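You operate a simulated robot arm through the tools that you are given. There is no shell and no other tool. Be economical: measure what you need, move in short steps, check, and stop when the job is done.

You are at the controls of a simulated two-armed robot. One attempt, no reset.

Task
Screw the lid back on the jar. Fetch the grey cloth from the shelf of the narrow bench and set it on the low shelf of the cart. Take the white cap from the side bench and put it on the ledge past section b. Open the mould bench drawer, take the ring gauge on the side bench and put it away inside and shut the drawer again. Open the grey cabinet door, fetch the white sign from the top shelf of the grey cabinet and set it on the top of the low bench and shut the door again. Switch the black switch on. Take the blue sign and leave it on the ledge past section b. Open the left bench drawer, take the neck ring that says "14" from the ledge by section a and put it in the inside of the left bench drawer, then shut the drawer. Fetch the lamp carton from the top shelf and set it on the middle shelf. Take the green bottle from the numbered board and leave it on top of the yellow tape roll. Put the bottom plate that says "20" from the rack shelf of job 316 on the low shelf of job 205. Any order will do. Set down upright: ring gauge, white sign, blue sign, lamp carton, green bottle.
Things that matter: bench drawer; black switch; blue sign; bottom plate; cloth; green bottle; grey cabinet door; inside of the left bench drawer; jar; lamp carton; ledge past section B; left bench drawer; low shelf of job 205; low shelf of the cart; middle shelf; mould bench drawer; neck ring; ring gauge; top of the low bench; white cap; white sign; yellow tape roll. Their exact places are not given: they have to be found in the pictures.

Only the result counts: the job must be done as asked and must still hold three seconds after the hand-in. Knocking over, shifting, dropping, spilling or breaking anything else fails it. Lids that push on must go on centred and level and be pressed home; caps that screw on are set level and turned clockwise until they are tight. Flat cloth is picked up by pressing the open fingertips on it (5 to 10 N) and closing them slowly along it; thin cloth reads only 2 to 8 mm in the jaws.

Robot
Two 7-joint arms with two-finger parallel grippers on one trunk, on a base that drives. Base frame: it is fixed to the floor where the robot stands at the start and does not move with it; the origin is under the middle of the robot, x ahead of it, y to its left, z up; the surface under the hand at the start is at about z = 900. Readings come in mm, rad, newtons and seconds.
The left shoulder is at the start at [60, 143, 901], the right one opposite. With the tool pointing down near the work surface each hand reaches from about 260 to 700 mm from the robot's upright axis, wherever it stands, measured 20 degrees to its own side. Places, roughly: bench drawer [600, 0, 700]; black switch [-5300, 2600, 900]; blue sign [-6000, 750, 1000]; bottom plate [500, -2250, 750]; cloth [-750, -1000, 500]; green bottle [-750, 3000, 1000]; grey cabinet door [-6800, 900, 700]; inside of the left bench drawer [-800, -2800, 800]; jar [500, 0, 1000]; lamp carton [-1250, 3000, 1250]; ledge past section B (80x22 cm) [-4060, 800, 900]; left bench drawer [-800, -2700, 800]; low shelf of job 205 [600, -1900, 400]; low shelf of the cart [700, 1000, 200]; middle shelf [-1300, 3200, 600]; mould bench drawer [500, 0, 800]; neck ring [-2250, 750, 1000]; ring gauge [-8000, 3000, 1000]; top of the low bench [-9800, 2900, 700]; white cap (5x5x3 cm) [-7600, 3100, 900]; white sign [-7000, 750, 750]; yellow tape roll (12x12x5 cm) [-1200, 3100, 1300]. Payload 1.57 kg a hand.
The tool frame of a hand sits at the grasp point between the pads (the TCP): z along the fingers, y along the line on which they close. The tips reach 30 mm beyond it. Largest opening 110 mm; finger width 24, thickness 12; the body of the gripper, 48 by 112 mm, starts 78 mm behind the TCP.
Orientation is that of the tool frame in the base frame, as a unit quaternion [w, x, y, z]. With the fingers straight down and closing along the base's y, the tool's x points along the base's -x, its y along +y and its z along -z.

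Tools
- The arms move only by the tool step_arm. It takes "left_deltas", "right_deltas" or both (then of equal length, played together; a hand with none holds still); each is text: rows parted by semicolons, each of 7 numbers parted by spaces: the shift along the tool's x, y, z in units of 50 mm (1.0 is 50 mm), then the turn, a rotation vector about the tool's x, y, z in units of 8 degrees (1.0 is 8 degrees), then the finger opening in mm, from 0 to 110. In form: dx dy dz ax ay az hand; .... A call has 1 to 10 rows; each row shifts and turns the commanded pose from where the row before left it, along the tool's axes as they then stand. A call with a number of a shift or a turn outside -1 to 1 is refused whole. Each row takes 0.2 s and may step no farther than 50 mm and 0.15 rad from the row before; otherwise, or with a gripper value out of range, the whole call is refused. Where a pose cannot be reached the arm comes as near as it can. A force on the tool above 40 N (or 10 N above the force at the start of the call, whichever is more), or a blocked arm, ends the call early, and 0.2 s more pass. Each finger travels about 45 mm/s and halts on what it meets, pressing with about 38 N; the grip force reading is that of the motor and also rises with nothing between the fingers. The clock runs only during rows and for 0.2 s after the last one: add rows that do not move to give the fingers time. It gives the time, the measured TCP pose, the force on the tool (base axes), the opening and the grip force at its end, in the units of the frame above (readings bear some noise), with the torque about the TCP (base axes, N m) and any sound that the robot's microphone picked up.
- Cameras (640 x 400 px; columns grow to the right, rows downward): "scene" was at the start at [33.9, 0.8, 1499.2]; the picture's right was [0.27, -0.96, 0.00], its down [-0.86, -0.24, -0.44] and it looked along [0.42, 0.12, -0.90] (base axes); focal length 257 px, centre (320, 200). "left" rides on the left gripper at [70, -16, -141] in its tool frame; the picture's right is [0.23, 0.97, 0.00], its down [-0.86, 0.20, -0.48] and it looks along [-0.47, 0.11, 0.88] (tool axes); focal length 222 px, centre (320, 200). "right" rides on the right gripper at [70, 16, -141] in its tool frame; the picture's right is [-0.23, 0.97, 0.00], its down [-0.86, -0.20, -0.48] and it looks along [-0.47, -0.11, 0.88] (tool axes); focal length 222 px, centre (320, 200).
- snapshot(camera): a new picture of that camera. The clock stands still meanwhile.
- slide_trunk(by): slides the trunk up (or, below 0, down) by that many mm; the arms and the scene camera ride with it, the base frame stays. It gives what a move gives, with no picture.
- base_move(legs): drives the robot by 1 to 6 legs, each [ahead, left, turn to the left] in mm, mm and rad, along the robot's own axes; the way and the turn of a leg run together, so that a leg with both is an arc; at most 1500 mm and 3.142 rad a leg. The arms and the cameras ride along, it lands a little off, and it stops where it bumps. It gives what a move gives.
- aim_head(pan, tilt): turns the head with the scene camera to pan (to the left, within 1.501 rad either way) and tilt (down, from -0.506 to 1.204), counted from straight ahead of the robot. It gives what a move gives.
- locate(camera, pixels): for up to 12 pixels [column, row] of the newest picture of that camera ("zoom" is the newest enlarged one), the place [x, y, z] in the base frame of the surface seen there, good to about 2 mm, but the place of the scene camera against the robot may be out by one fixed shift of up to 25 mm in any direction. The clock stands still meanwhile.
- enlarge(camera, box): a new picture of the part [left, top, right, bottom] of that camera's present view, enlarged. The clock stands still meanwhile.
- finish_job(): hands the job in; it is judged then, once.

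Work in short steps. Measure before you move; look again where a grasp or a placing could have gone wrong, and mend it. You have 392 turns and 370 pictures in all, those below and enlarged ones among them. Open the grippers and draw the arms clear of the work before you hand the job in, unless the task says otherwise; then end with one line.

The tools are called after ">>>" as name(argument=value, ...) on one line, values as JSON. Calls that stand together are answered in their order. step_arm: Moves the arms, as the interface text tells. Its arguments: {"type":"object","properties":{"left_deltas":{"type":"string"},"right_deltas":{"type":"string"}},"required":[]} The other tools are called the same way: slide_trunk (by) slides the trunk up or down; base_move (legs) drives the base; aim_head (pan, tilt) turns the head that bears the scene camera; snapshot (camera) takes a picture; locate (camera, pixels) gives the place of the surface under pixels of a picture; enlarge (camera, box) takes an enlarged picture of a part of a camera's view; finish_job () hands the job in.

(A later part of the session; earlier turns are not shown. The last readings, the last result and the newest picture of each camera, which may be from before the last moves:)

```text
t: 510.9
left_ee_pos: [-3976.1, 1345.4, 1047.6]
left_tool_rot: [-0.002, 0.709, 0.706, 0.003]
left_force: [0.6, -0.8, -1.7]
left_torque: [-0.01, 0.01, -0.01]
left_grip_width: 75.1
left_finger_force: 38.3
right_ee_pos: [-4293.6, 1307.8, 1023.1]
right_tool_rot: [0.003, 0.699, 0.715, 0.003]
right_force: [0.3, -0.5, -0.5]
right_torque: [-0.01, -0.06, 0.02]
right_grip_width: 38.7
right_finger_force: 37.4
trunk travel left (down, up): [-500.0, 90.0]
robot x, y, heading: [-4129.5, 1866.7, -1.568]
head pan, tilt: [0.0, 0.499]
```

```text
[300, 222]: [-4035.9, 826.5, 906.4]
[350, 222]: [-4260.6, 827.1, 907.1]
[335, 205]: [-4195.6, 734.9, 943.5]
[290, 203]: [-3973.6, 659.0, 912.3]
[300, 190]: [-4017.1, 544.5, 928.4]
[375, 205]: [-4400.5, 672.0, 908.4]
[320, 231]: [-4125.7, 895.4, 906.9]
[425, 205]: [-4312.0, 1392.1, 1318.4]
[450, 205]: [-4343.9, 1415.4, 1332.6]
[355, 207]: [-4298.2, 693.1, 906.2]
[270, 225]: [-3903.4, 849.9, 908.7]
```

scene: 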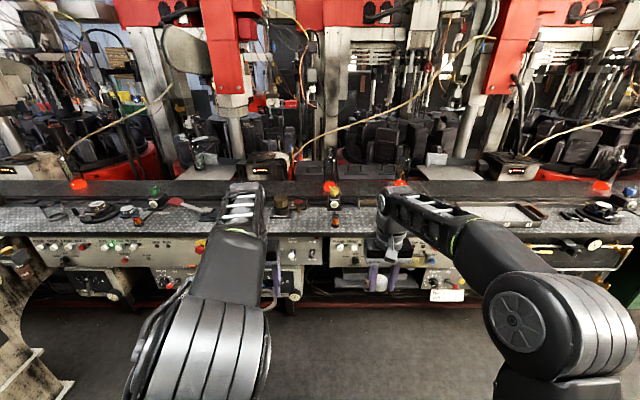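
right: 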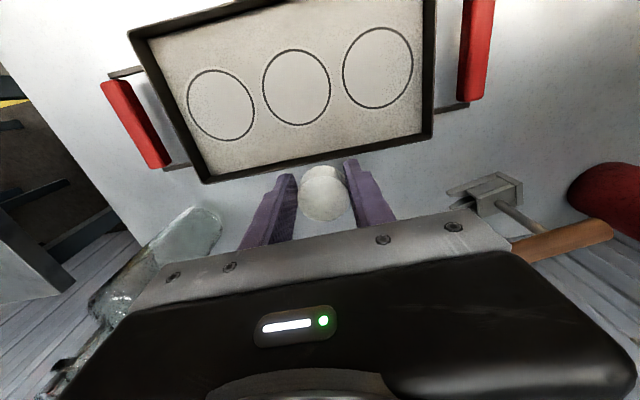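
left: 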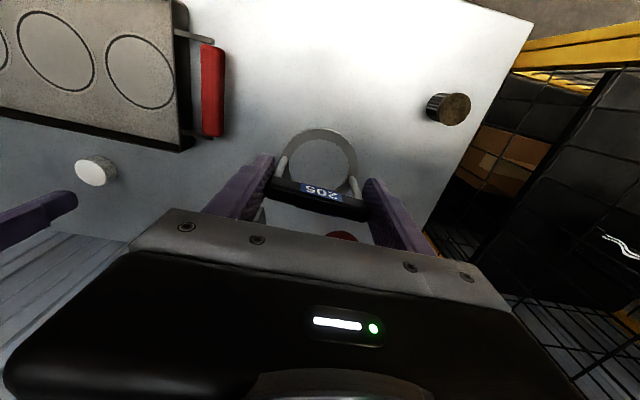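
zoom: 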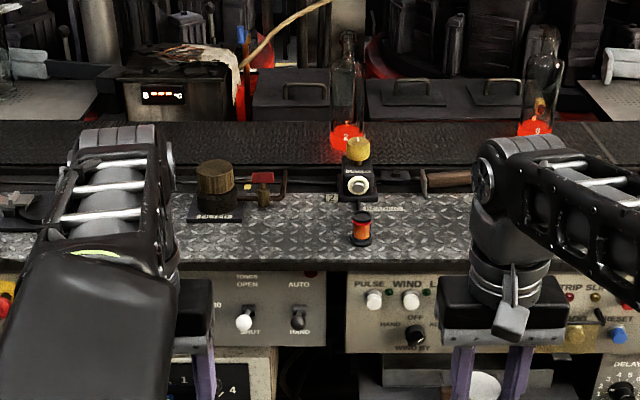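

The ledge (z≈901) is free around (-4285,800) for the cap and (-4060,810) for the sign. I drive 440 mm ahead.

>>> base_move(legs=[[440, 0, 0]])

>>> snapshot(camera="right")

>>> locate(camera="right", pixels=[[320, 120], [300, 80], [200, 130], [420, 130], [380, 90], [320, 40]])

```text
t: 513.5
left_ee_pos: [-3976.9, 902.9, 1047.1]
left_tool_rot: [-0.002, 0.709, 0.705, 0.002]
left_force: [0.5, -1.3, -2.0]
left_torque: [0.03, 0.01, 0.0]
left_grip_width: 74.7
left_finger_force: 38.0
right_ee_pos: [-4293.6, 864.6, 1022.8]
right_tool_rot: [0.003, 0.7, 0.714, 0.003]
right_force: [-0.3, -0.6, 0.6]
right_torque: [0.01, 0.02, -0.02]
right_grip_width: 38.6
right_finger_force: 38.1
trunk travel left (down, up): [-500.0, 90.0]
robot x, y, heading: [-4130.4, 1421.9, -1.569]
head pan, tilt: [0.0, 0.499]
```

```text
154 pictures are left
```

right: 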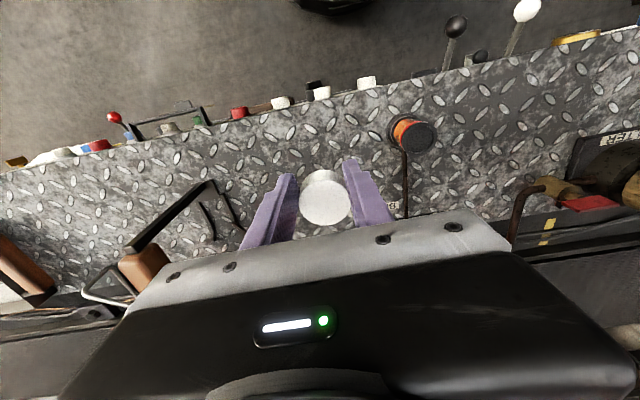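

```text
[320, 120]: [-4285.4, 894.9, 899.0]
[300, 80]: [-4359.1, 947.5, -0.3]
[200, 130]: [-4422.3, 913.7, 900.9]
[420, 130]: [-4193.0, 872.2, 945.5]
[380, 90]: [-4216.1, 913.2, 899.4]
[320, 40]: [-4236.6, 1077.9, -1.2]
```

>>> locate(camera="right", pixels=[[238, 220], [213, 185], [215, 235], [180, 205], [404, 170], [404, 205], [300, 140]])

```text
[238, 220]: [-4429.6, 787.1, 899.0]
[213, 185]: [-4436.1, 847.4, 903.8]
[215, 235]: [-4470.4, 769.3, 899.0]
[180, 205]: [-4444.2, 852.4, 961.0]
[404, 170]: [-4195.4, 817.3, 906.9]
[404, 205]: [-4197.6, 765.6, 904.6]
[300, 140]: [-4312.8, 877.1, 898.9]
```

Clear. I move 30 mm inward and lower the cap to the ledge.

>>> step_arm(right_deltas="-0.6 0 0 0 0 0 30;0 0 0.7 0 0 0 30;0 0 0.7 0 0 0 30;0 0 0.28 0 0 0 30;0 0 0 0 0 0 30")

```text
t: 514.7
left_ee_pos: [-3977.2, 902.7, 1047.7]
left_tool_rot: [-0.001, 0.709, 0.705, 0.001]
left_force: [-0.1, -0.2, -1.9]
left_torque: [0.0, -0.01, 0.02]
left_grip_width: 74.8
left_finger_force: 38.0
right_ee_pos: [-4291.1, 836.6, 939.0]
right_tool_rot: [0.003, 0.7, 0.714, 0.004]
right_force: [0.1, 0.2, -0.4]
right_torque: [0.0, 0.01, 0.02]
right_grip_width: 38.9
right_finger_force: 38.3
trunk travel left (down, up): [-500.0, 90.0]
robot x, y, heading: [-4125.9, 1427.5, -1.568]
head pan, tilt: [0.0, 0.499]
```

>>> step_arm(right_deltas="0 0 0.06 0 0 0 30;0 0 0.04 0 0 0 30;0 0 0 0 0 0 30")

```text
t: 515.5
left_ee_pos: [-3977.5, 903.9, 1047.5]
left_tool_rot: [-0.002, 0.709, 0.705, 0.002]
left_force: [0.5, 0.6, -1.6]
left_torque: [0.04, -0.03, -0.01]
left_grip_width: 74.8
left_finger_force: 38.0
right_ee_pos: [-4292.3, 835.9, 935.0]
right_tool_rot: [0.003, 0.7, 0.714, 0.003]
right_force: [0.5, -0.6, 1.1]
right_torque: [-0.04, 0.02, 0.0]
right_grip_width: 38.5
right_finger_force: 37.9
trunk travel left (down, up): [-500.0, 90.0]
robot x, y, heading: [-4131.1, 1425.0, -1.569]
head pan, tilt: [0.0, 0.499]
```

Nearly touching. One more 2 mm, then release and rise.

>>> step_arm(right_deltas="0 0 0.03 0 0 0 30;0 0 0 0 0 0 30;0 0 0 0 0 0 50;0 0 0 0 0 0 62;0 0 0 0 0 0 62;0 0 -0.5 0 0 0 62;0 0 -0.8 0 0 0 62;0 0 -0.6 0 0 0 62;0 0 0 0 0 0 62")

>>> snapshot(camera="right")

```text
t: 517.5
left_ee_pos: [-3977.6, 904.4, 1048.4]
left_tool_rot: [-0.002, 0.709, 0.706, 0.002]
left_force: [-0.8, 0.2, -1.5]
left_torque: [0.02, 0.01, 0.0]
left_grip_width: 74.7
left_finger_force: 37.9
right_ee_pos: [-4291.3, 836.1, 1030.3]
right_tool_rot: [0.003, 0.7, 0.714, 0.003]
right_force: [0.2, 0.0, 0.2]
right_torque: [0.02, 0.02, 0.01]
right_grip_width: 62.0
right_finger_force: 0.0
trunk travel left (down, up): [-500.0, 90.0]
robot x, y, heading: [-4124.7, 1426.9, -1.568]
head pan, tilt: [0.0, 0.499]
```

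```text
153 pictures are left
```

right: 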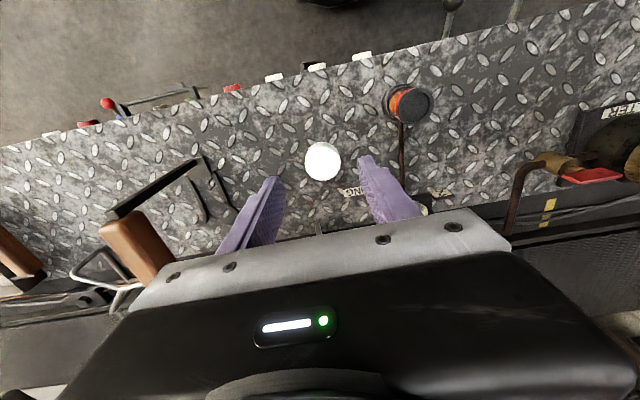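

Cap is on the ledge. Now the blue sign: back off and drive sideways west ~1815 mm.

>>> base_move(legs=[[-400, 0, 0], [0, -1000, 0], [0, -815, 0]])

>>> snapshot(camera="scene")

>>> enlarge(camera="scene", box=[300, 160, 500, 260])

```text
t: 528.7
left_ee_pos: [-5778.6, 1314.6, 1047.3]
left_tool_rot: [-0.003, 0.714, 0.7, 0.002]
left_force: [-0.3, -0.4, -1.8]
left_torque: [-0.05, 0.01, 0.03]
left_grip_width: 74.6
left_finger_force: 38.2
right_ee_pos: [-6095.1, 1251.9, 1029.6]
right_tool_rot: [0.003, 0.706, 0.708, 0.004]
right_force: [0.3, -0.4, -1.1]
right_torque: [0.01, -0.03, 0.02]
right_grip_width: 61.8
right_finger_force: 0.0
trunk travel left (down, up): [-500.0, 90.0]
robot x, y, heading: [-5920.8, 1838.4, -1.585]
head pan, tilt: [0.0, 0.499]
```

```text
152 pictures are left
```

scene: 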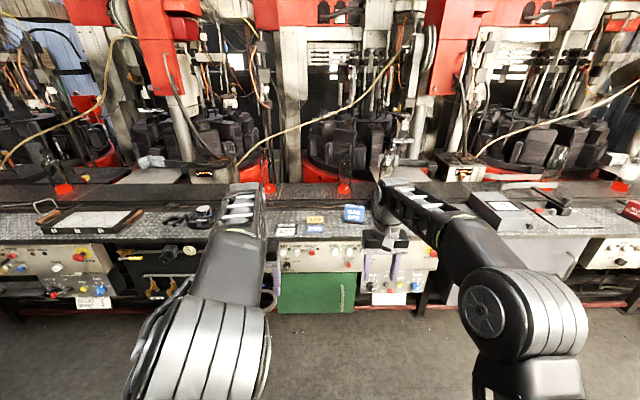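

```text
3.20 times, centred on (400, 210) of scene
```

zoom: 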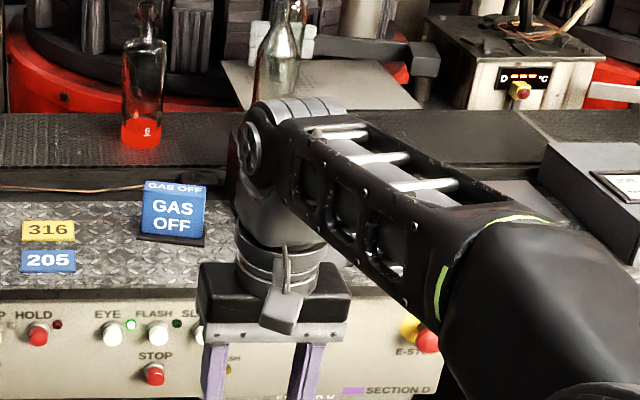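

I open the right hand to 108 and drive 370 mm ahead to see the sign with the wrist camera.

>>> step_arm(right_deltas="0 0 -0.4 0 0 0 108;0 0 0 0 0 0 108;0 0 0 0 0 0 108")

>>> base_move(legs=[[370, 0, 0.015]])

>>> snapshot(camera="right")

```text
t: 529.5
left_ee_pos: [-5778.1, 1314.7, 1048.2]
left_tool_rot: [-0.001, 0.714, 0.7, 0.002]
left_force: [0.6, 0.3, -1.5]
left_torque: [0.01, -0.02, 0.0]
left_grip_width: 74.4
left_finger_force: 37.3
right_ee_pos: [-6094.0, 1252.6, 1030.3]
right_tool_rot: [0.003, 0.706, 0.708, 0.003]
right_force: [0.9, -0.5, 0.3]
right_torque: [0.01, -0.04, -0.01]
right_grip_width: 107.7
right_finger_force: 0.0
right hand out of reach, approached as far as the arm can: row 1
trunk travel left (down, up): [-500.0, 90.0]
robot x, y, heading: [-5917.8, 1838.3, -1.583]
head pan, tilt: [0.0, 0.499]
```

```text
t: 531.8
left_ee_pos: [-5771.3, 950.4, 1047.5]
left_tool_rot: [-0.003, 0.709, 0.705, 0.004]
left_force: [-1.0, -0.3, -2.5]
left_torque: [0.01, 0.03, 0.04]
left_grip_width: 74.8
left_finger_force: 37.7
right_ee_pos: [-6086.9, 882.8, 1029.1]
right_tool_rot: [0.003, 0.7, 0.714, 0.003]
right_force: [-0.4, 0.3, -0.6]
right_torque: [0.01, -0.03, 0.0]
right_grip_width: 108.1
right_finger_force: 0.1
trunk travel left (down, up): [-500.0, 90.0]
robot x, y, heading: [-5926.8, 1469.9, -1.575]
head pan, tilt: [0.0, 0.499]
```

```text
150 pictures are left
```

right: 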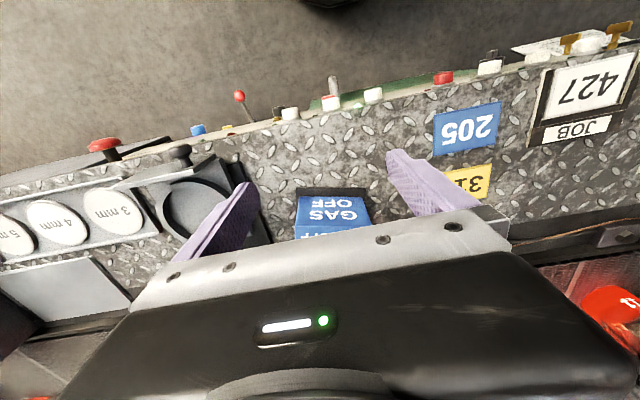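

>>> locate(camera="right", pixels=[[335, 215], [300, 215], [366, 215], [332, 192], [330, 234], [355, 234], [255, 215], [230, 185], [298, 190], [366, 190]])

>>> enlarge(camera="right", box=[220, 170, 420, 250])

```text
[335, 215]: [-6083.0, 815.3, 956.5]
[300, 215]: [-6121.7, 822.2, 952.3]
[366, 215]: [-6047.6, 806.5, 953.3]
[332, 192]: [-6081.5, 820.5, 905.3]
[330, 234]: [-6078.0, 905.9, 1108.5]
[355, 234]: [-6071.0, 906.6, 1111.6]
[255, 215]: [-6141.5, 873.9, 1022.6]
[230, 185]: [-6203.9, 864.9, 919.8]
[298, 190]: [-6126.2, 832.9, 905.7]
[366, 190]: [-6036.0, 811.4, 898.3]
```

```text
3.20 times, centred on (320, 210) of right
```

zoom: 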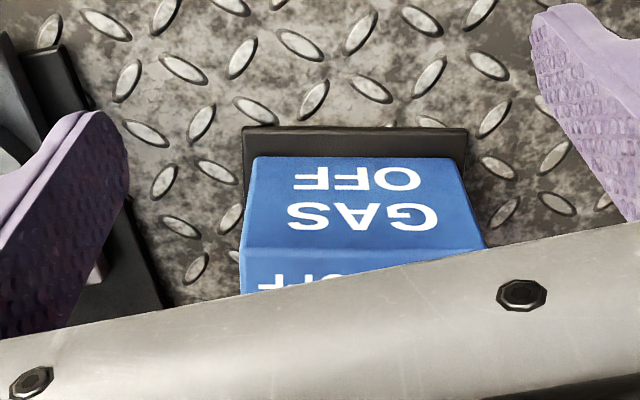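

>>> locate(camera="right", pixels=[[262, 228], [266, 234], [258, 222], [252, 160], [240, 175], [275, 225], [290, 228]])

>>> enlarge(camera="scene", box=[340, 160, 480, 260])

```text
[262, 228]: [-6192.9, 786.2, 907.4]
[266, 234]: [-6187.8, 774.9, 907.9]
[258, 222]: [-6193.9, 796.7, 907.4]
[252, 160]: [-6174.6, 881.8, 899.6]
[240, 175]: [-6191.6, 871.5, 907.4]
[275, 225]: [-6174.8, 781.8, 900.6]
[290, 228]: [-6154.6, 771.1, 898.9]
```

```text
4.00 times, centred on (410, 210) of scene
```

zoom: 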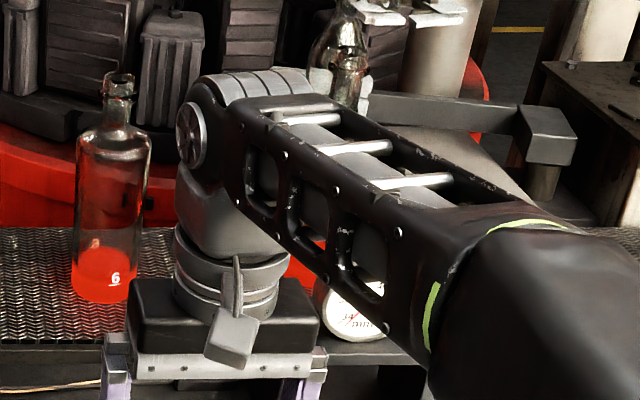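

The stand's plate begins at x −6187: clear. I yaw 12° to match the sign, move over it and look.

>>> step_arm(right_deltas="0 0 0 0 0 0.75 108;0 0 0 0 0 0.75 108;-0.81 0.17 0 0 0 0 108;-0.81 0.17 0 0 0 0 108;0 0 0 0 0 0 108")

>>> snapshot(camera="right")

```text
t: 533.0
left_ee_pos: [-5773.4, 951.1, 1046.8]
left_tool_rot: [-0.002, 0.709, 0.705, 0.002]
left_force: [-0.2, -0.2, -1.3]
left_torque: [0.0, 0.01, -0.04]
left_grip_width: 74.6
left_finger_force: 37.7
right_ee_pos: [-6088.9, 883.9, 1029.5]
right_tool_rot: [0.003, 0.771, 0.637, 0.004]
right_force: [0.2, 0.7, 0.0]
right_torque: [0.03, 0.01, -0.01]
right_grip_width: 107.9
right_finger_force: 0.1
right hand out of reach, approached as far as the arm can: row 3, 4
trunk travel left (down, up): [-500.0, 90.0]
robot x, y, heading: [-5919.5, 1473.0, -1.571]
head pan, tilt: [0.0, 0.499]
```

```text
147 pictures are left
```

right: 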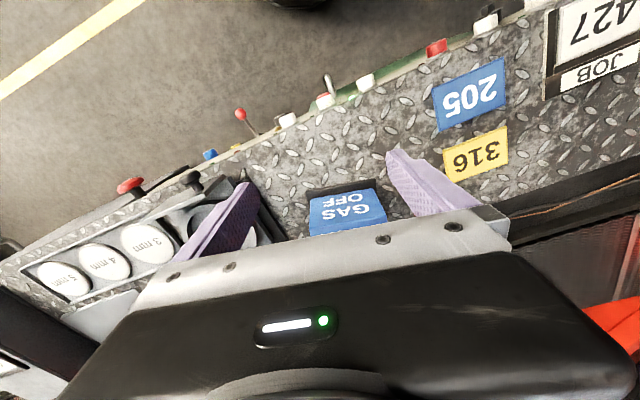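

Alignment good; reach is short. I drive 85 mm ahead.

>>> base_move(legs=[[85, 0, 0]])

>>> snapshot(camera="right")

>>> locate(camera="right", pixels=[[300, 170], [345, 165], [322, 150], [325, 180], [370, 165], [330, 140], [280, 175]])

```text
t: 534.1
left_ee_pos: [-5773.5, 863.4, 1047.8]
left_tool_rot: [-0.002, 0.71, 0.704, 0.003]
left_force: [0.1, -1.1, -1.8]
left_torque: [0.09, 0.01, -0.02]
left_grip_width: 74.7
left_finger_force: 38.4
right_ee_pos: [-6089.4, 795.3, 1028.0]
right_tool_rot: [0.004, 0.772, 0.636, 0.003]
right_force: [-0.6, -1.1, 0.1]
right_torque: [0.03, 0.01, 0.0]
right_grip_width: 108.1
right_finger_force: 0.2
trunk travel left (down, up): [-500.0, 90.0]
robot x, y, heading: [-5922.5, 1387.3, -1.572]
head pan, tilt: [0.0, 0.499]
```

```text
146 pictures are left
```

right: 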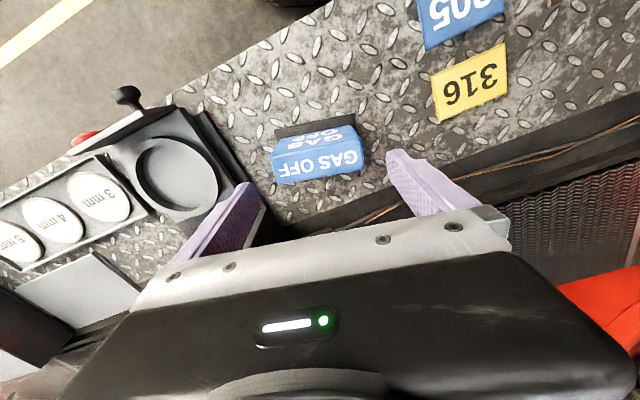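

```text
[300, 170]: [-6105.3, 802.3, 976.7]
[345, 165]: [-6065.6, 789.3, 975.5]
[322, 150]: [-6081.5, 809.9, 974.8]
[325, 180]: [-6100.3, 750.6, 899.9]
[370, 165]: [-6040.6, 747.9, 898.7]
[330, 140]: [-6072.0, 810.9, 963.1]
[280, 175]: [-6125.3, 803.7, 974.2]
```

Top face centre ≈(-6086,797), z 976. I descend to z≈945 and close.

>>> step_arm(right_deltas="0 0.06 0.4 0 0 0 108;0 0 0.6 0 0 0 108;0 0 0.65 0 0 0 108;0 0 0 0 0 0 108;0 0 0 0 0 0 95;0 0 0 0 0 0 82;0 0 0 0 0 0 75;0 0 0 0 0 0 75")

>>> snapshot(camera="right")

```text
t: 535.9
left_ee_pos: [-5773.4, 864.2, 1047.5]
left_tool_rot: [-0.002, 0.71, 0.705, 0.002]
left_force: [0.3, -0.4, -2.1]
left_torque: [0.03, 0.05, 0.02]
left_grip_width: 74.4
left_finger_force: 38.6
right_ee_pos: [-6086.5, 795.6, 945.9]
right_tool_rot: [0.003, 0.771, 0.637, 0.004]
right_force: [0.1, 0.6, -1.0]
right_torque: [-0.02, 0.07, -0.04]
right_grip_width: 84.9
right_finger_force: 32.7
trunk travel left (down, up): [-500.0, 90.0]
robot x, y, heading: [-5923.9, 1387.9, -1.576]
head pan, tilt: [0.0, 0.499]
```

```text
145 pictures are left
```

right: 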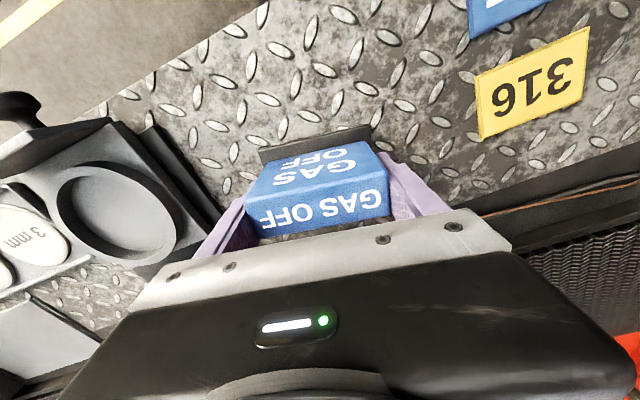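

Blue sign held (84.9 mm; bottom 46.5 below TCP). I lift it, back off and drive east to the ledge.

>>> step_arm(right_deltas="0 0 -0.7 0 0 0 75;0 0 -0.7 0 0 0 75;0 0 -0.7 0 0 0 75;0 0 0 0 0 0 75")

>>> base_move(legs=[[-430, 0, 0], [0, 1000, 0], [0, 1015, 0]])

>>> snapshot(camera="scene")

>>> snapshot(camera="right")

```text
t: 536.9
left_ee_pos: [-5773.4, 864.9, 1047.6]
left_tool_rot: [-0.002, 0.709, 0.705, 0.002]
left_force: [0.0, -0.2, -0.9]
left_torque: [0.01, 0.01, 0.01]
left_grip_width: 74.7
left_finger_force: 37.9
right_ee_pos: [-6086.7, 797.0, 1028.2]
right_tool_rot: [0.003, 0.772, 0.636, 0.004]
right_force: [-1.4, -0.4, -2.3]
right_torque: [0.0, -0.01, 0.0]
right_grip_width: 84.7
right_finger_force: 37.6
right hand out of reach, approached as far as the arm can: row 3
trunk travel left (down, up): [-500.0, 90.0]
robot x, y, heading: [-5925.6, 1387.7, -1.572]
head pan, tilt: [0.0, 0.499]
```

```text
t: 549.3
left_ee_pos: [-3754.5, 1239.4, 1048.8]
left_tool_rot: [-0.002, 0.72, 0.694, 0.002]
left_force: [-0.7, 0.7, -1.5]
left_torque: [0.01, -0.02, 0.01]
left_grip_width: 74.7
left_finger_force: 37.7
right_ee_pos: [-4069.6, 1181.7, 1028.6]
right_tool_rot: [0.003, 0.78, 0.626, 0.003]
right_force: [-0.1, 0.4, -1.2]
right_torque: [-0.01, 0.02, -0.01]
right_grip_width: 84.6
right_finger_force: 38.0
trunk travel left (down, up): [-500.0, 90.0]
robot x, y, heading: [-3887.9, 1766.2, -1.602]
head pan, tilt: [0.0, 0.499]
```

```text
144 pictures are left
```

scene: 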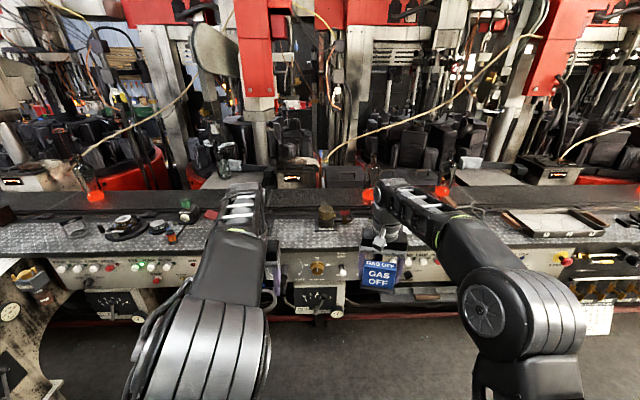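

```text
143 pictures are left
```

right: 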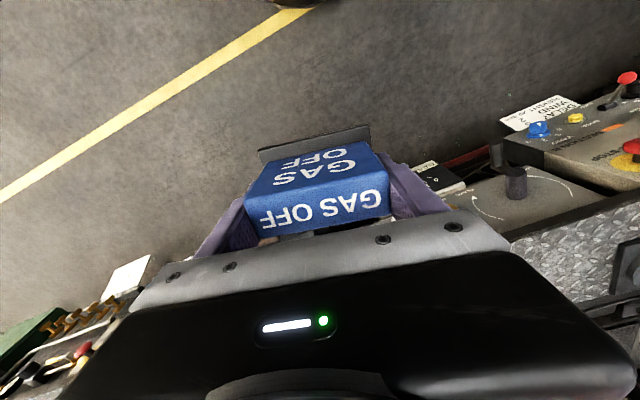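

>>> locate(camera="scene", pixels=[[326, 213], [318, 225], [338, 228], [345, 210], [355, 235], [366, 197], [330, 245]])

>>> base_move(legs=[[330, 0, 0.03]])

>>> snapshot(camera="right")

```text
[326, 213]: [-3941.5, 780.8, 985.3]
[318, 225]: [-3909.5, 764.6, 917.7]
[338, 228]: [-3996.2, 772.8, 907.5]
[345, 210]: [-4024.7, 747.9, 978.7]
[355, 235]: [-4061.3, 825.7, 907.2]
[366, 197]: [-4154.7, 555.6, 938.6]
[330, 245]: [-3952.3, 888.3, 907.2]
```

```text
t: 551.5
left_ee_pos: [-3748.7, 911.6, 1046.4]
left_tool_rot: [-0.003, 0.712, 0.703, 0.003]
left_force: [0.0, -0.2, -1.9]
left_torque: [0.01, 0.03, 0.0]
left_grip_width: 74.9
left_finger_force: 38.2
right_ee_pos: [-4062.2, 846.3, 1027.0]
right_tool_rot: [0.003, 0.773, 0.635, 0.003]
right_force: [-0.2, -0.2, -1.8]
right_torque: [0.02, 0.0, 0.0]
right_grip_width: 84.3
right_finger_force: 37.9
trunk travel left (down, up): [-500.0, 90.0]
robot x, y, heading: [-3897.5, 1431.7, -1.585]
head pan, tilt: [0.0, 0.499]
```

```text
142 pictures are left
```

right: 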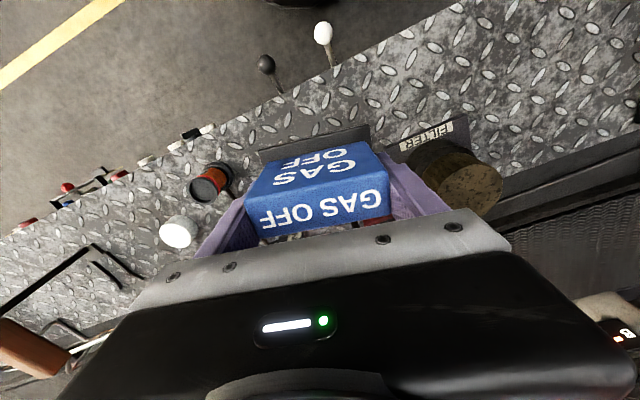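

>>> locate(camera="right", pixels=[[392, 150], [420, 132], [460, 118], [225, 190], [232, 170], [195, 225], [300, 120], [410, 165]])

```text
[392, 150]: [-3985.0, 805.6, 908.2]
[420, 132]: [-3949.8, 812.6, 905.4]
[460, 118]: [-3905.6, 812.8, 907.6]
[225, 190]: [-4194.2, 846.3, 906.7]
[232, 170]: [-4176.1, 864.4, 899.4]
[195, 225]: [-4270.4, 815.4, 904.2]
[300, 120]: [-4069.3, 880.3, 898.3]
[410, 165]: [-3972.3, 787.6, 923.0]
```

I shift 23 mm away from the plate and lower toward the ledge.

>>> step_arm(right_deltas="-0.3 -0.4 0 0 0 0 75;0 0 0.6 0 0 0 75;0 0 0.6 0 0 0 75;0 0 0.32 0 0 0 75;0 0 0 0 0 0 75")

>>> snapshot(camera="right")

```text
t: 552.7
left_ee_pos: [-3748.1, 912.9, 1048.4]
left_tool_rot: [-0.002, 0.712, 0.703, 0.001]
left_force: [0.2, 0.0, -1.5]
left_torque: [0.0, -0.01, -0.03]
left_grip_width: 74.7
left_finger_force: 38.2
right_ee_pos: [-4078.3, 839.0, 951.7]
right_tool_rot: [0.003, 0.773, 0.635, 0.003]
right_force: [-0.3, 0.2, -1.3]
right_torque: [-0.03, 0.01, -0.01]
right_grip_width: 84.5
right_finger_force: 38.1
right hand out of reach, approached as far as the arm can: row 1
trunk travel left (down, up): [-500.0, 90.0]
robot x, y, heading: [-3893.1, 1431.9, -1.581]
head pan, tilt: [0.0, 0.499]
```

```text
141 pictures are left
```

right: 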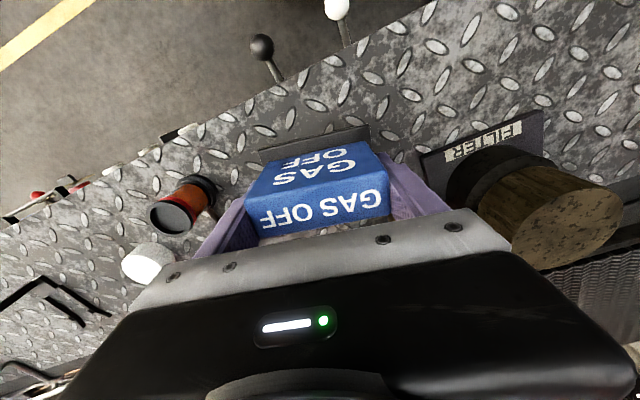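

Clear around. I lower the last ~6 mm until contact.

>>> step_arm(right_deltas="0 0 0.06 0 0 0 75;0 0 0.05 0 0 0 75;0 0 0.03 0 0 0 75;0 0 0 0 0 0 75")

```text
t: 553.7
left_ee_pos: [-3748.9, 912.6, 1048.7]
left_tool_rot: [-0.002, 0.711, 0.703, 0.002]
left_force: [-0.4, -0.9, -1.4]
left_torque: [0.02, -0.02, 0.0]
left_grip_width: 74.4
left_finger_force: 38.1
right_ee_pos: [-4077.2, 839.3, 947.0]
right_tool_rot: [0.005, 0.773, 0.635, 0.002]
right_force: [-1.1, -0.6, 9.8]
right_torque: [0.3, 0.55, 0.0]
right_grip_width: 84.3
right_finger_force: 38.4
trunk travel left (down, up): [-500.0, 90.0]
robot x, y, heading: [-3895.7, 1433.1, -1.58]
head pan, tilt: [0.0, 0.499]
```

Contact (≈10 N at the foot's corner). I open gently and rise.

>>> step_arm(right_deltas="0 0 0 0 0 0 88;0 0 0 0 0 0 98;0 0 0 0 0 0 98;0 0 -0.4 0 0 0 98;0 0 -0.7 0 0 0 98;0 0 -0.7 0 0 0 98;0 0 0 0 0 0 98")

>>> snapshot(camera="right")

```text
t: 555.3
left_ee_pos: [-3748.2, 912.3, 1047.0]
left_tool_rot: [-0.001, 0.711, 0.703, 0.002]
left_force: [-0.3, 0.1, -1.8]
left_torque: [0.01, 0.02, 0.01]
left_grip_width: 74.4
left_finger_force: 38.3
right_ee_pos: [-4077.2, 840.1, 1024.2]
right_tool_rot: [0.003, 0.773, 0.635, 0.003]
right_force: [0.2, 0.0, -0.3]
right_torque: [0.01, -0.01, 0.02]
right_grip_width: 97.8
right_finger_force: 0.0
right hand out of reach, approached as far as the arm can: row 6
trunk travel left (down, up): [-500.0, 90.0]
robot x, y, heading: [-3897.0, 1432.1, -1.577]
head pan, tilt: [0.0, 0.499]
```

```text
140 pictures are left
```

right: 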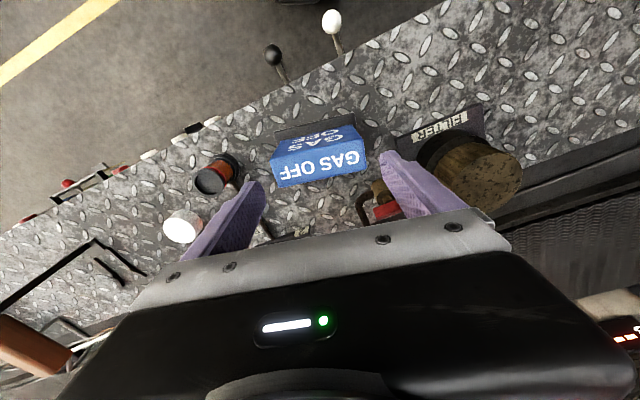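

The blue sign is on the ledge. Now to the mould bench with the ring gauge: long drive east, then south, facing +x.

>>> base_move(legs=[[-420, 0, 0], [0, 0, 1.577], [1200, 0, 0], [1200, 0, 0], [1100, 0, 0]])

>>> base_move(legs=[[0, -900, 0], [0, -850, 0]])

>>> aim_head(pan=0, tilt=0.6)

>>> snapshot(camera="scene")

```text
t: 578.5
left_ee_pos: [156.3, 2073.5, 1047.5]
left_tool_rot: [-0.003, -0.009, 1.0, 0.0]
left_force: [-0.2, -0.3, -1.5]
left_torque: [0.02, 0.01, -0.02]
left_grip_width: 74.5
left_finger_force: 37.7
right_ee_pos: [238.2, 1746.7, 1023.3]
right_tool_rot: [0.0, 0.083, 0.997, 0.005]
right_force: [-0.1, -0.2, 0.4]
right_torque: [-0.01, 0.02, 0.0]
right_grip_width: 98.1
right_finger_force: 0.1
trunk travel left (down, up): [-500.0, 90.0]
robot x, y, heading: [-360.0, 1912.9, 0.02]
head pan, tilt: [0.0, 0.499]
```

```text
t: 587.3
left_ee_pos: [185.7, 330.7, 1048.7]
left_tool_rot: [-0.004, -0.003, 1.0, 0.001]
left_force: [-0.1, 0.4, -1.0]
left_torque: [-0.03, 0.01, 0.02]
left_grip_width: 74.2
left_finger_force: 37.9
right_ee_pos: [264.7, 3.5, 1022.5]
right_tool_rot: [-0.001, 0.089, 0.996, 0.004]
right_force: [0.5, 0.4, -0.5]
right_torque: [0.01, 0.02, -0.01]
right_grip_width: 97.7
right_finger_force: 0.0
trunk travel left (down, up): [-500.0, 90.0]
robot x, y, heading: [-335.5, 170.9, 0.01]
head pan, tilt: [0.0, 0.499]
```

```text
t: 587.9
left_ee_pos: [186.1, 329.7, 1047.4]
left_tool_rot: [-0.003, -0.003, 1.0, 0.0]
left_force: [0.0, -0.2, -1.6]
left_torque: [0.0, 0.02, 0.01]
left_grip_width: 74.4
left_finger_force: 38.1
right_ee_pos: [264.9, 4.1, 1024.5]
right_tool_rot: [0.001, 0.089, 0.996, 0.004]
right_force: [0.0, 0.3, -0.2]
right_torque: [-0.01, -0.03, 0.02]
right_grip_width: 97.7
right_finger_force: 0.1
trunk travel left (down, up): [-500.0, 90.0]
robot x, y, heading: [-331.9, 176.3, 0.008]
head pan, tilt: [0.0, 0.6]
```

```text
139 pictures are left
```

scene: 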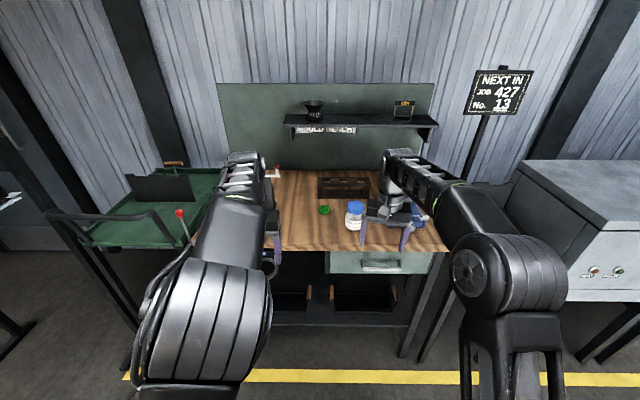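

>>> enlarge(camera="scene", box=[300, 220, 460, 320])

>>> locate(camera="zoom", pixels=[[250, 175], [330, 180], [405, 175], [330, 145], [130, 170], [510, 200], [320, 205], [250, 130]])

```text
4.00 times, centred on (380, 270) of scene
```

zoom: 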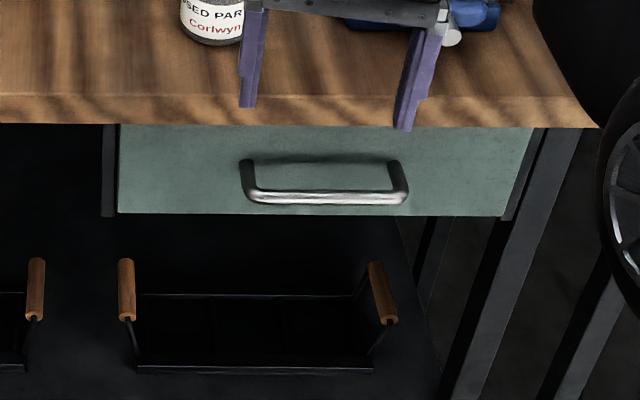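

```text
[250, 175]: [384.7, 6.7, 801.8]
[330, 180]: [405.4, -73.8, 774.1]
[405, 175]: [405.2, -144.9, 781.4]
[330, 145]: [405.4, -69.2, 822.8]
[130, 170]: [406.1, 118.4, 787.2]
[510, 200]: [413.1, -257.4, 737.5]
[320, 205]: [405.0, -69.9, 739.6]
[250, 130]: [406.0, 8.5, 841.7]
```

The handle is a horizontal bar. I roll the right hand 80° (to 90°) so it can grip the bar vertically, in free air.

>>> locate(camera="zoom", pixels=[[330, 197], [290, 199], [380, 197], [247, 165], [330, 110]])

>>> step_arm(right_deltas="0 0 0 0 0 1 80;0 0 0 0 0 1 80;0 0 0 0 0 1 80;0 0 0 0 0 1 80;0 0 0 0 0 1 80;0 0 0 0 0 1 80;0 0 0 0 0 1 80;0 0 0 0 0 1 80;0 0 0 0 0 1 80;0 0 0 0 0 1 80")

```text
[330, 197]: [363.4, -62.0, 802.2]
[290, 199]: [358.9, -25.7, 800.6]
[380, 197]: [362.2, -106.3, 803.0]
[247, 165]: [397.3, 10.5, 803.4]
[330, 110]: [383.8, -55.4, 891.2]
```

```text
t: 590.1
left_ee_pos: [186.2, 330.7, 1048.4]
left_tool_rot: [-0.003, -0.003, 1.0, 0.0]
left_force: [0.9, -0.5, -1.7]
left_torque: [0.0, 0.04, -0.04]
left_grip_width: 74.7
left_finger_force: 38.3
right_ee_pos: [265.6, 3.9, 1023.8]
right_tool_rot: [-0.003, 0.709, 0.705, 0.003]
right_force: [-0.4, -0.4, -0.3]
right_torque: [0.02, -0.02, 0.02]
right_grip_width: 80.1
right_finger_force: 0.1
trunk travel left (down, up): [-500.0, 90.0]
robot x, y, heading: [-334.0, 177.6, 0.005]
head pan, tilt: [0.0, 0.6]
```

Bar at ≈(358, −45, 796); drawer face x≈402. I tilt the hand 70° forward (about its x axis now) and look.

>>> step_arm(right_deltas="0 0 0 -0.97 0 0 60;0 0 0 -0.97 0 0 50;0 0 0 -0.97 0 0 44;0 0 0 -0.97 0 0 44;0 0 0 -0.97 0 0 44;0 0 0 -0.97 0 0 44;0 0 0 -0.97 0 0 44;0 0 0 -0.97 0 0 44;0 0 0 -0.97 0 0 44;0 0 0 0 0 0 44")

>>> snapshot(camera="scene")

```text
t: 592.3
left_ee_pos: [186.6, 330.3, 1048.0]
left_tool_rot: [-0.003, -0.003, 1.0, 0.0]
left_force: [-0.7, 0.4, -1.8]
left_torque: [-0.03, 0.02, 0.0]
left_grip_width: 74.6
left_finger_force: 38.0
right_ee_pos: [264.7, 3.3, 1024.8]
right_tool_rot: [0.404, 0.583, 0.576, 0.406]
right_force: [-0.2, 0.2, 0.1]
right_torque: [0.01, 0.04, 0.0]
right_grip_width: 43.9
right_finger_force: 0.0
trunk travel left (down, up): [-500.0, 90.0]
robot x, y, heading: [-334.4, 174.5, 0.011]
head pan, tilt: [0.0, 0.6]
```

```text
137 pictures are left
```

scene: 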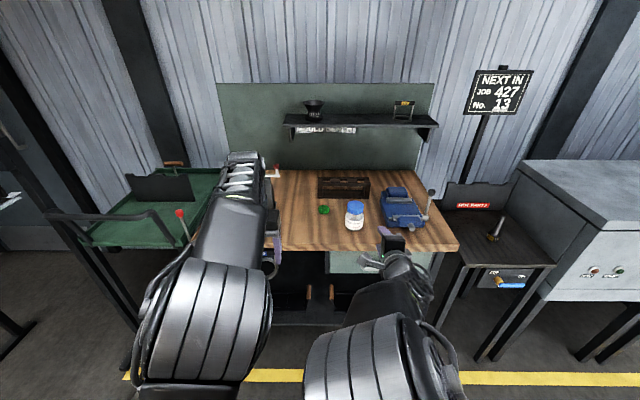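

Orientation is right. I lower it to in front of the handle (≈275,−45,820).

>>> step_arm(right_deltas="-0.19 -0.76 0.32 0 0 0 44;-0.19 -0.76 0.32 0 0 0 44;-0.19 -0.76 0.32 0 0 0 44;-0.19 -0.76 0.32 0 0 0 44;-0.19 -0.76 0.32 0 0 0 44;0 0 0 0 0 0 44")

>>> snapshot(camera="right")

```text
t: 593.7
left_ee_pos: [186.6, 330.8, 1047.9]
left_tool_rot: [-0.002, -0.002, 1.0, 0.0]
left_force: [0.1, -0.6, -1.7]
left_torque: [0.03, 0.01, 0.01]
left_grip_width: 74.6
left_finger_force: 38.4
right_ee_pos: [274.6, -40.1, 816.6]
right_tool_rot: [0.403, 0.583, 0.577, 0.407]
right_force: [-0.5, 0.8, 0.9]
right_torque: [-0.02, 0.01, -0.01]
right_grip_width: 44.0
right_finger_force: 0.1
trunk travel left (down, up): [-500.0, 90.0]
robot x, y, heading: [-332.8, 179.6, 0.009]
head pan, tilt: [0.0, 0.6]
```

```text
136 pictures are left
```

right: 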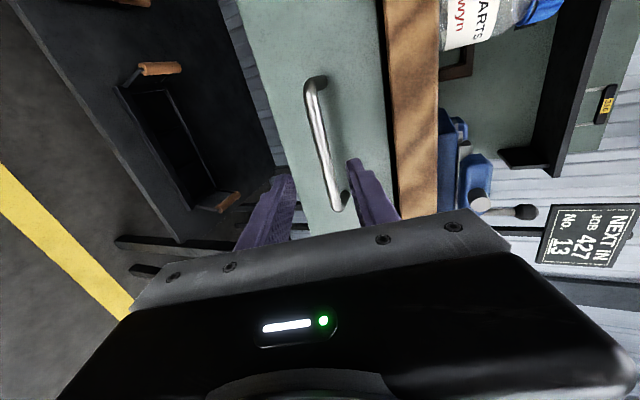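

Handle bar visible between the fingers. I locate it.

>>> locate(camera="right", pixels=[[312, 100], [320, 140], [328, 175], [335, 205], [290, 150], [370, 120], [395, 120]])

```text
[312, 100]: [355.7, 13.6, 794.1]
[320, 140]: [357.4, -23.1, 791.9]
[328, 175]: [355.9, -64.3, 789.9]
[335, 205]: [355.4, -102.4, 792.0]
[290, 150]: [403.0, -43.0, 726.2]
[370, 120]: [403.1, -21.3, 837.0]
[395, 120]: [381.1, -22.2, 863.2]
```

I advance so that the bar lies near the fingertips, and close.

>>> step_arm(right_deltas="-0.06 0.09 0.5 0 0 0 44;-0.06 0.08 0.5 0 0 0 44;0 0 0.5 0 0 0 44;0 0 0 0 0 0 44;0 0 0 0 0 0 20;0 0 0 0 0 0 0;0 0 0 0 0 0 0;0 0 0 0 0 0 0")

>>> snapshot(camera="right")

```text
t: 595.5
left_ee_pos: [187.5, 330.1, 1046.7]
left_tool_rot: [-0.003, -0.002, 1.0, 0.0]
left_force: [-0.6, 0.5, -2.1]
left_torque: [-0.01, 0.02, 0.0]
left_grip_width: 74.8
left_finger_force: 38.2
right_ee_pos: [348.9, -47.9, 796.1]
right_tool_rot: [0.401, 0.583, 0.579, 0.405]
right_force: [-4.9, 1.4, -12.9]
right_torque: [-0.78, 0.18, 0.0]
right_grip_width: 14.4
right_finger_force: 30.5
trunk travel left (down, up): [-500.0, 90.0]
robot x, y, heading: [-332.7, 173.9, 0.011]
head pan, tilt: [0.0, 0.6]
```

```text
135 pictures are left
```

right: 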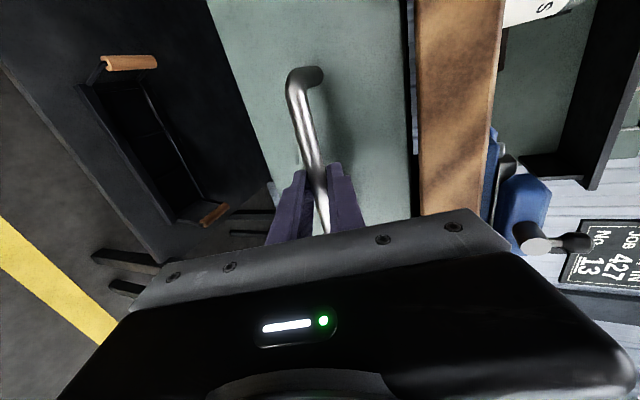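

Bar gripped. I pull the drawer open by driving back 220 mm.

>>> base_move(legs=[[-110, 0, 0], [-110, 0, 0]])

>>> snapshot(camera="scene")

>>> snapshot(camera="right")

```text
t: 597.5
left_ee_pos: [-32.2, 329.0, 1047.0]
left_tool_rot: [-0.003, -0.002, 1.0, -0.001]
left_force: [-0.4, -0.1, -2.2]
left_torque: [0.03, -0.01, 0.02]
left_grip_width: 74.6
left_finger_force: 38.2
right_ee_pos: [126.6, -47.4, 796.7]
right_tool_rot: [0.401, 0.583, 0.578, 0.406]
right_force: [0.6, 21.8, -23.6]
right_torque: [-0.47, 0.33, 0.59]
right_grip_width: 13.8
right_finger_force: 30.3
trunk travel left (down, up): [-500.0, 90.0]
robot x, y, heading: [-555.7, 172.8, 0.006]
head pan, tilt: [0.0, 0.6]
```

```text
134 pictures are left
```

scene: 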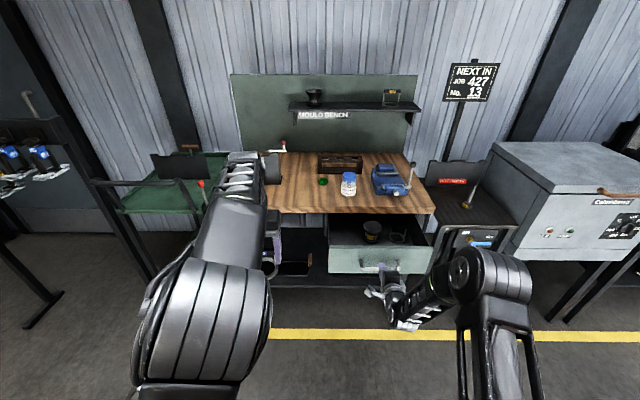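

```text
133 pictures are left
```

right: 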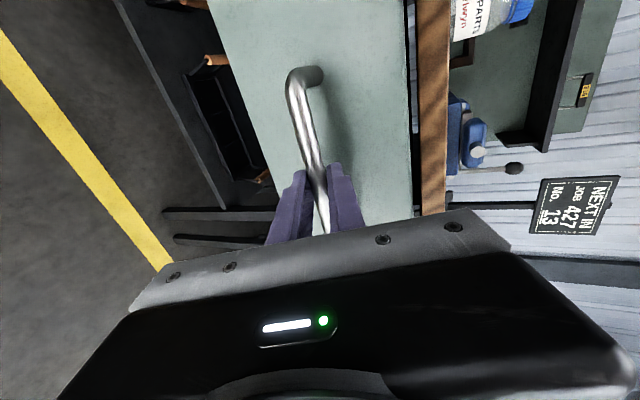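

The drawer is open ~220 mm, with a cup inside. I release the handle, pull the right hand back, and zoom into the drawer.

>>> step_arm(right_deltas="0 0 0 0 0 0 30;0 0 0 0 0 0 44;0 0 -0.6 0 0 0 44;0 0 -0.8 0 0 0 44;-0.4 0 -0.6 0 0 0 44;0 0 0 0 0 0 44")

>>> enlarge(camera="scene", box=[300, 190, 460, 290])

>>> locate(camera="zoom", pixels=[[285, 155], [250, 130], [320, 180], [200, 190], [470, 180], [420, 190], [370, 150], [160, 150], [130, 225], [510, 225], [250, 195], [450, 150]])

```text
t: 598.9
left_ee_pos: [-34.7, 327.2, 1048.2]
left_tool_rot: [-0.003, -0.002, 1.0, 0.0]
left_force: [0.1, 0.4, -1.3]
left_torque: [-0.01, 0.04, -0.01]
left_grip_width: 74.5
left_finger_force: 38.5
right_ee_pos: [31.2, -68.7, 829.9]
right_tool_rot: [0.4, 0.584, 0.578, 0.406]
right_force: [0.5, 0.4, 0.0]
right_torque: [0.02, 0.01, -0.04]
right_grip_width: 44.1
right_finger_force: 0.0
trunk travel left (down, up): [-500.0, 90.0]
robot x, y, heading: [-557.3, 174.2, 0.012]
head pan, tilt: [0.0, 0.6]
```

```text
4.00 times, centred on (380, 240) of scene
```

zoom: 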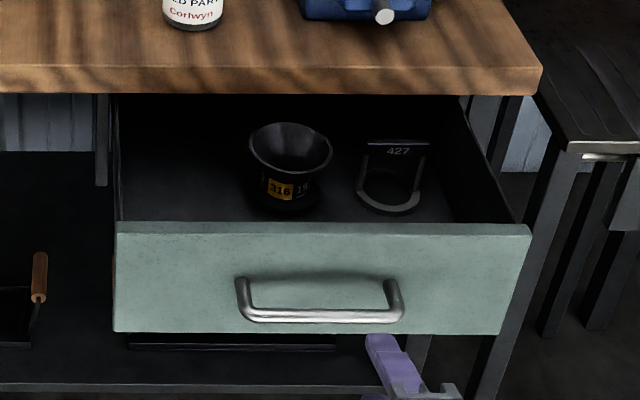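

```text
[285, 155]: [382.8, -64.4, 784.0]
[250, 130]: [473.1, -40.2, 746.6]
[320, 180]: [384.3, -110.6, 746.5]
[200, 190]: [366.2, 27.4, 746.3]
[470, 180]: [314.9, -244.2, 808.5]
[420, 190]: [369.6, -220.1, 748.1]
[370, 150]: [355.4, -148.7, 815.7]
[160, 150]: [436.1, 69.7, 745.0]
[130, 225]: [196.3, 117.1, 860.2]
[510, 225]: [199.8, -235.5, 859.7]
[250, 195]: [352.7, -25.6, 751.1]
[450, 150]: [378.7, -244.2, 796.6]
```

Inside: a cup (y≈−47) and another gauge (y≈−150); the left part (x≈290, y≈58) is free, bottom z≈740. I raise the right hand out of the way, then drive up.

>>> step_arm(right_deltas="-0.5 0.78 -0.28 0 0 0 44;-0.5 0.78 -0.28 0 0 0 44;-0.5 0.78 -0.28 0 0 0 44;-0.5 0.78 -0.28 0 0 0 44;-0.5 0.78 -0.28 0 0 0 44;-0.5 0.78 -0.28 0 0 0 44;0 0 0 0 0 0 44")

>>> base_move(legs=[[230, -100, 0]])

>>> snapshot(camera="left")

>>> snapshot(camera="scene")

```text
t: 600.5
left_ee_pos: [-35.2, 328.0, 1049.2]
left_tool_rot: [-0.003, -0.001, 1.0, -0.001]
left_force: [0.2, 0.6, -1.4]
left_torque: [0.0, -0.03, 0.02]
left_grip_width: 74.6
left_finger_force: 37.8
right_ee_pos: [34.7, -222.1, 1079.7]
right_tool_rot: [0.4, 0.584, 0.579, 0.405]
right_force: [-0.3, -0.5, 0.2]
right_torque: [0.0, -0.03, 0.0]
right_grip_width: 44.0
right_finger_force: 0.1
trunk travel left (down, up): [-500.0, 90.0]
robot x, y, heading: [-557.0, 173.9, 0.008]
head pan, tilt: [0.0, 0.6]
```

```text
t: 602.4
left_ee_pos: [196.1, 230.5, 1046.0]
left_tool_rot: [-0.004, -0.003, 1.0, 0.0]
left_force: [0.7, 0.5, -1.2]
left_torque: [0.0, 0.04, 0.03]
left_grip_width: 74.5
left_finger_force: 38.3
right_ee_pos: [265.0, -319.2, 1078.7]
right_tool_rot: [0.401, 0.584, 0.578, 0.406]
right_force: [-0.2, -1.1, -0.9]
right_torque: [0.04, -0.03, -0.01]
right_grip_width: 44.1
right_finger_force: 0.1
trunk travel left (down, up): [-500.0, 90.0]
robot x, y, heading: [-326.0, 74.3, 0.012]
head pan, tilt: [0.0, 0.6]
```

```text
131 pictures are left
```

left: 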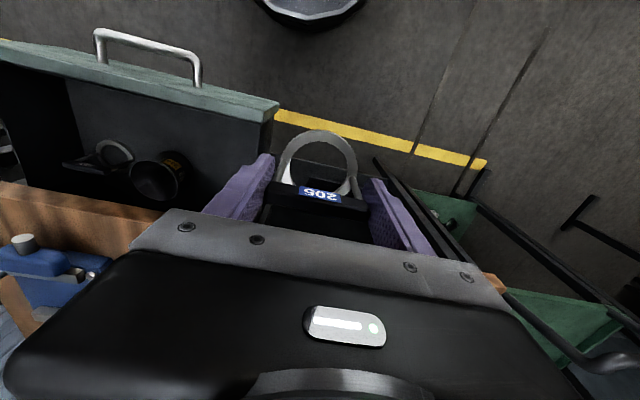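

```text
130 pictures are left
```

scene: 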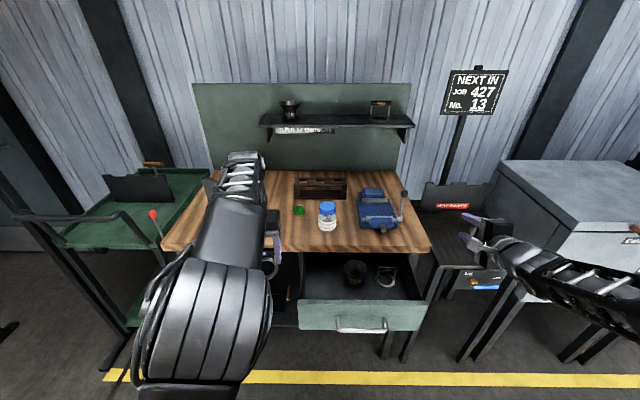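

>>> locate(camera="left", pixels=[[275, 108], [265, 125], [220, 140], [200, 130], [150, 100], [240, 100], [130, 130], [220, 165], [150, 208], [165, 160], [180, 195]])

```text
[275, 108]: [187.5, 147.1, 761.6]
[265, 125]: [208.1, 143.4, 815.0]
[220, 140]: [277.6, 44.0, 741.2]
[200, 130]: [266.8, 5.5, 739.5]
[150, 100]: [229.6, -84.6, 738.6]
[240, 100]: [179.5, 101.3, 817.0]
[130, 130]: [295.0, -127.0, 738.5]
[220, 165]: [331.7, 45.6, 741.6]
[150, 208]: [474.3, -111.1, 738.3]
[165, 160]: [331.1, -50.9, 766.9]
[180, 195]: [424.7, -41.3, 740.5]
```

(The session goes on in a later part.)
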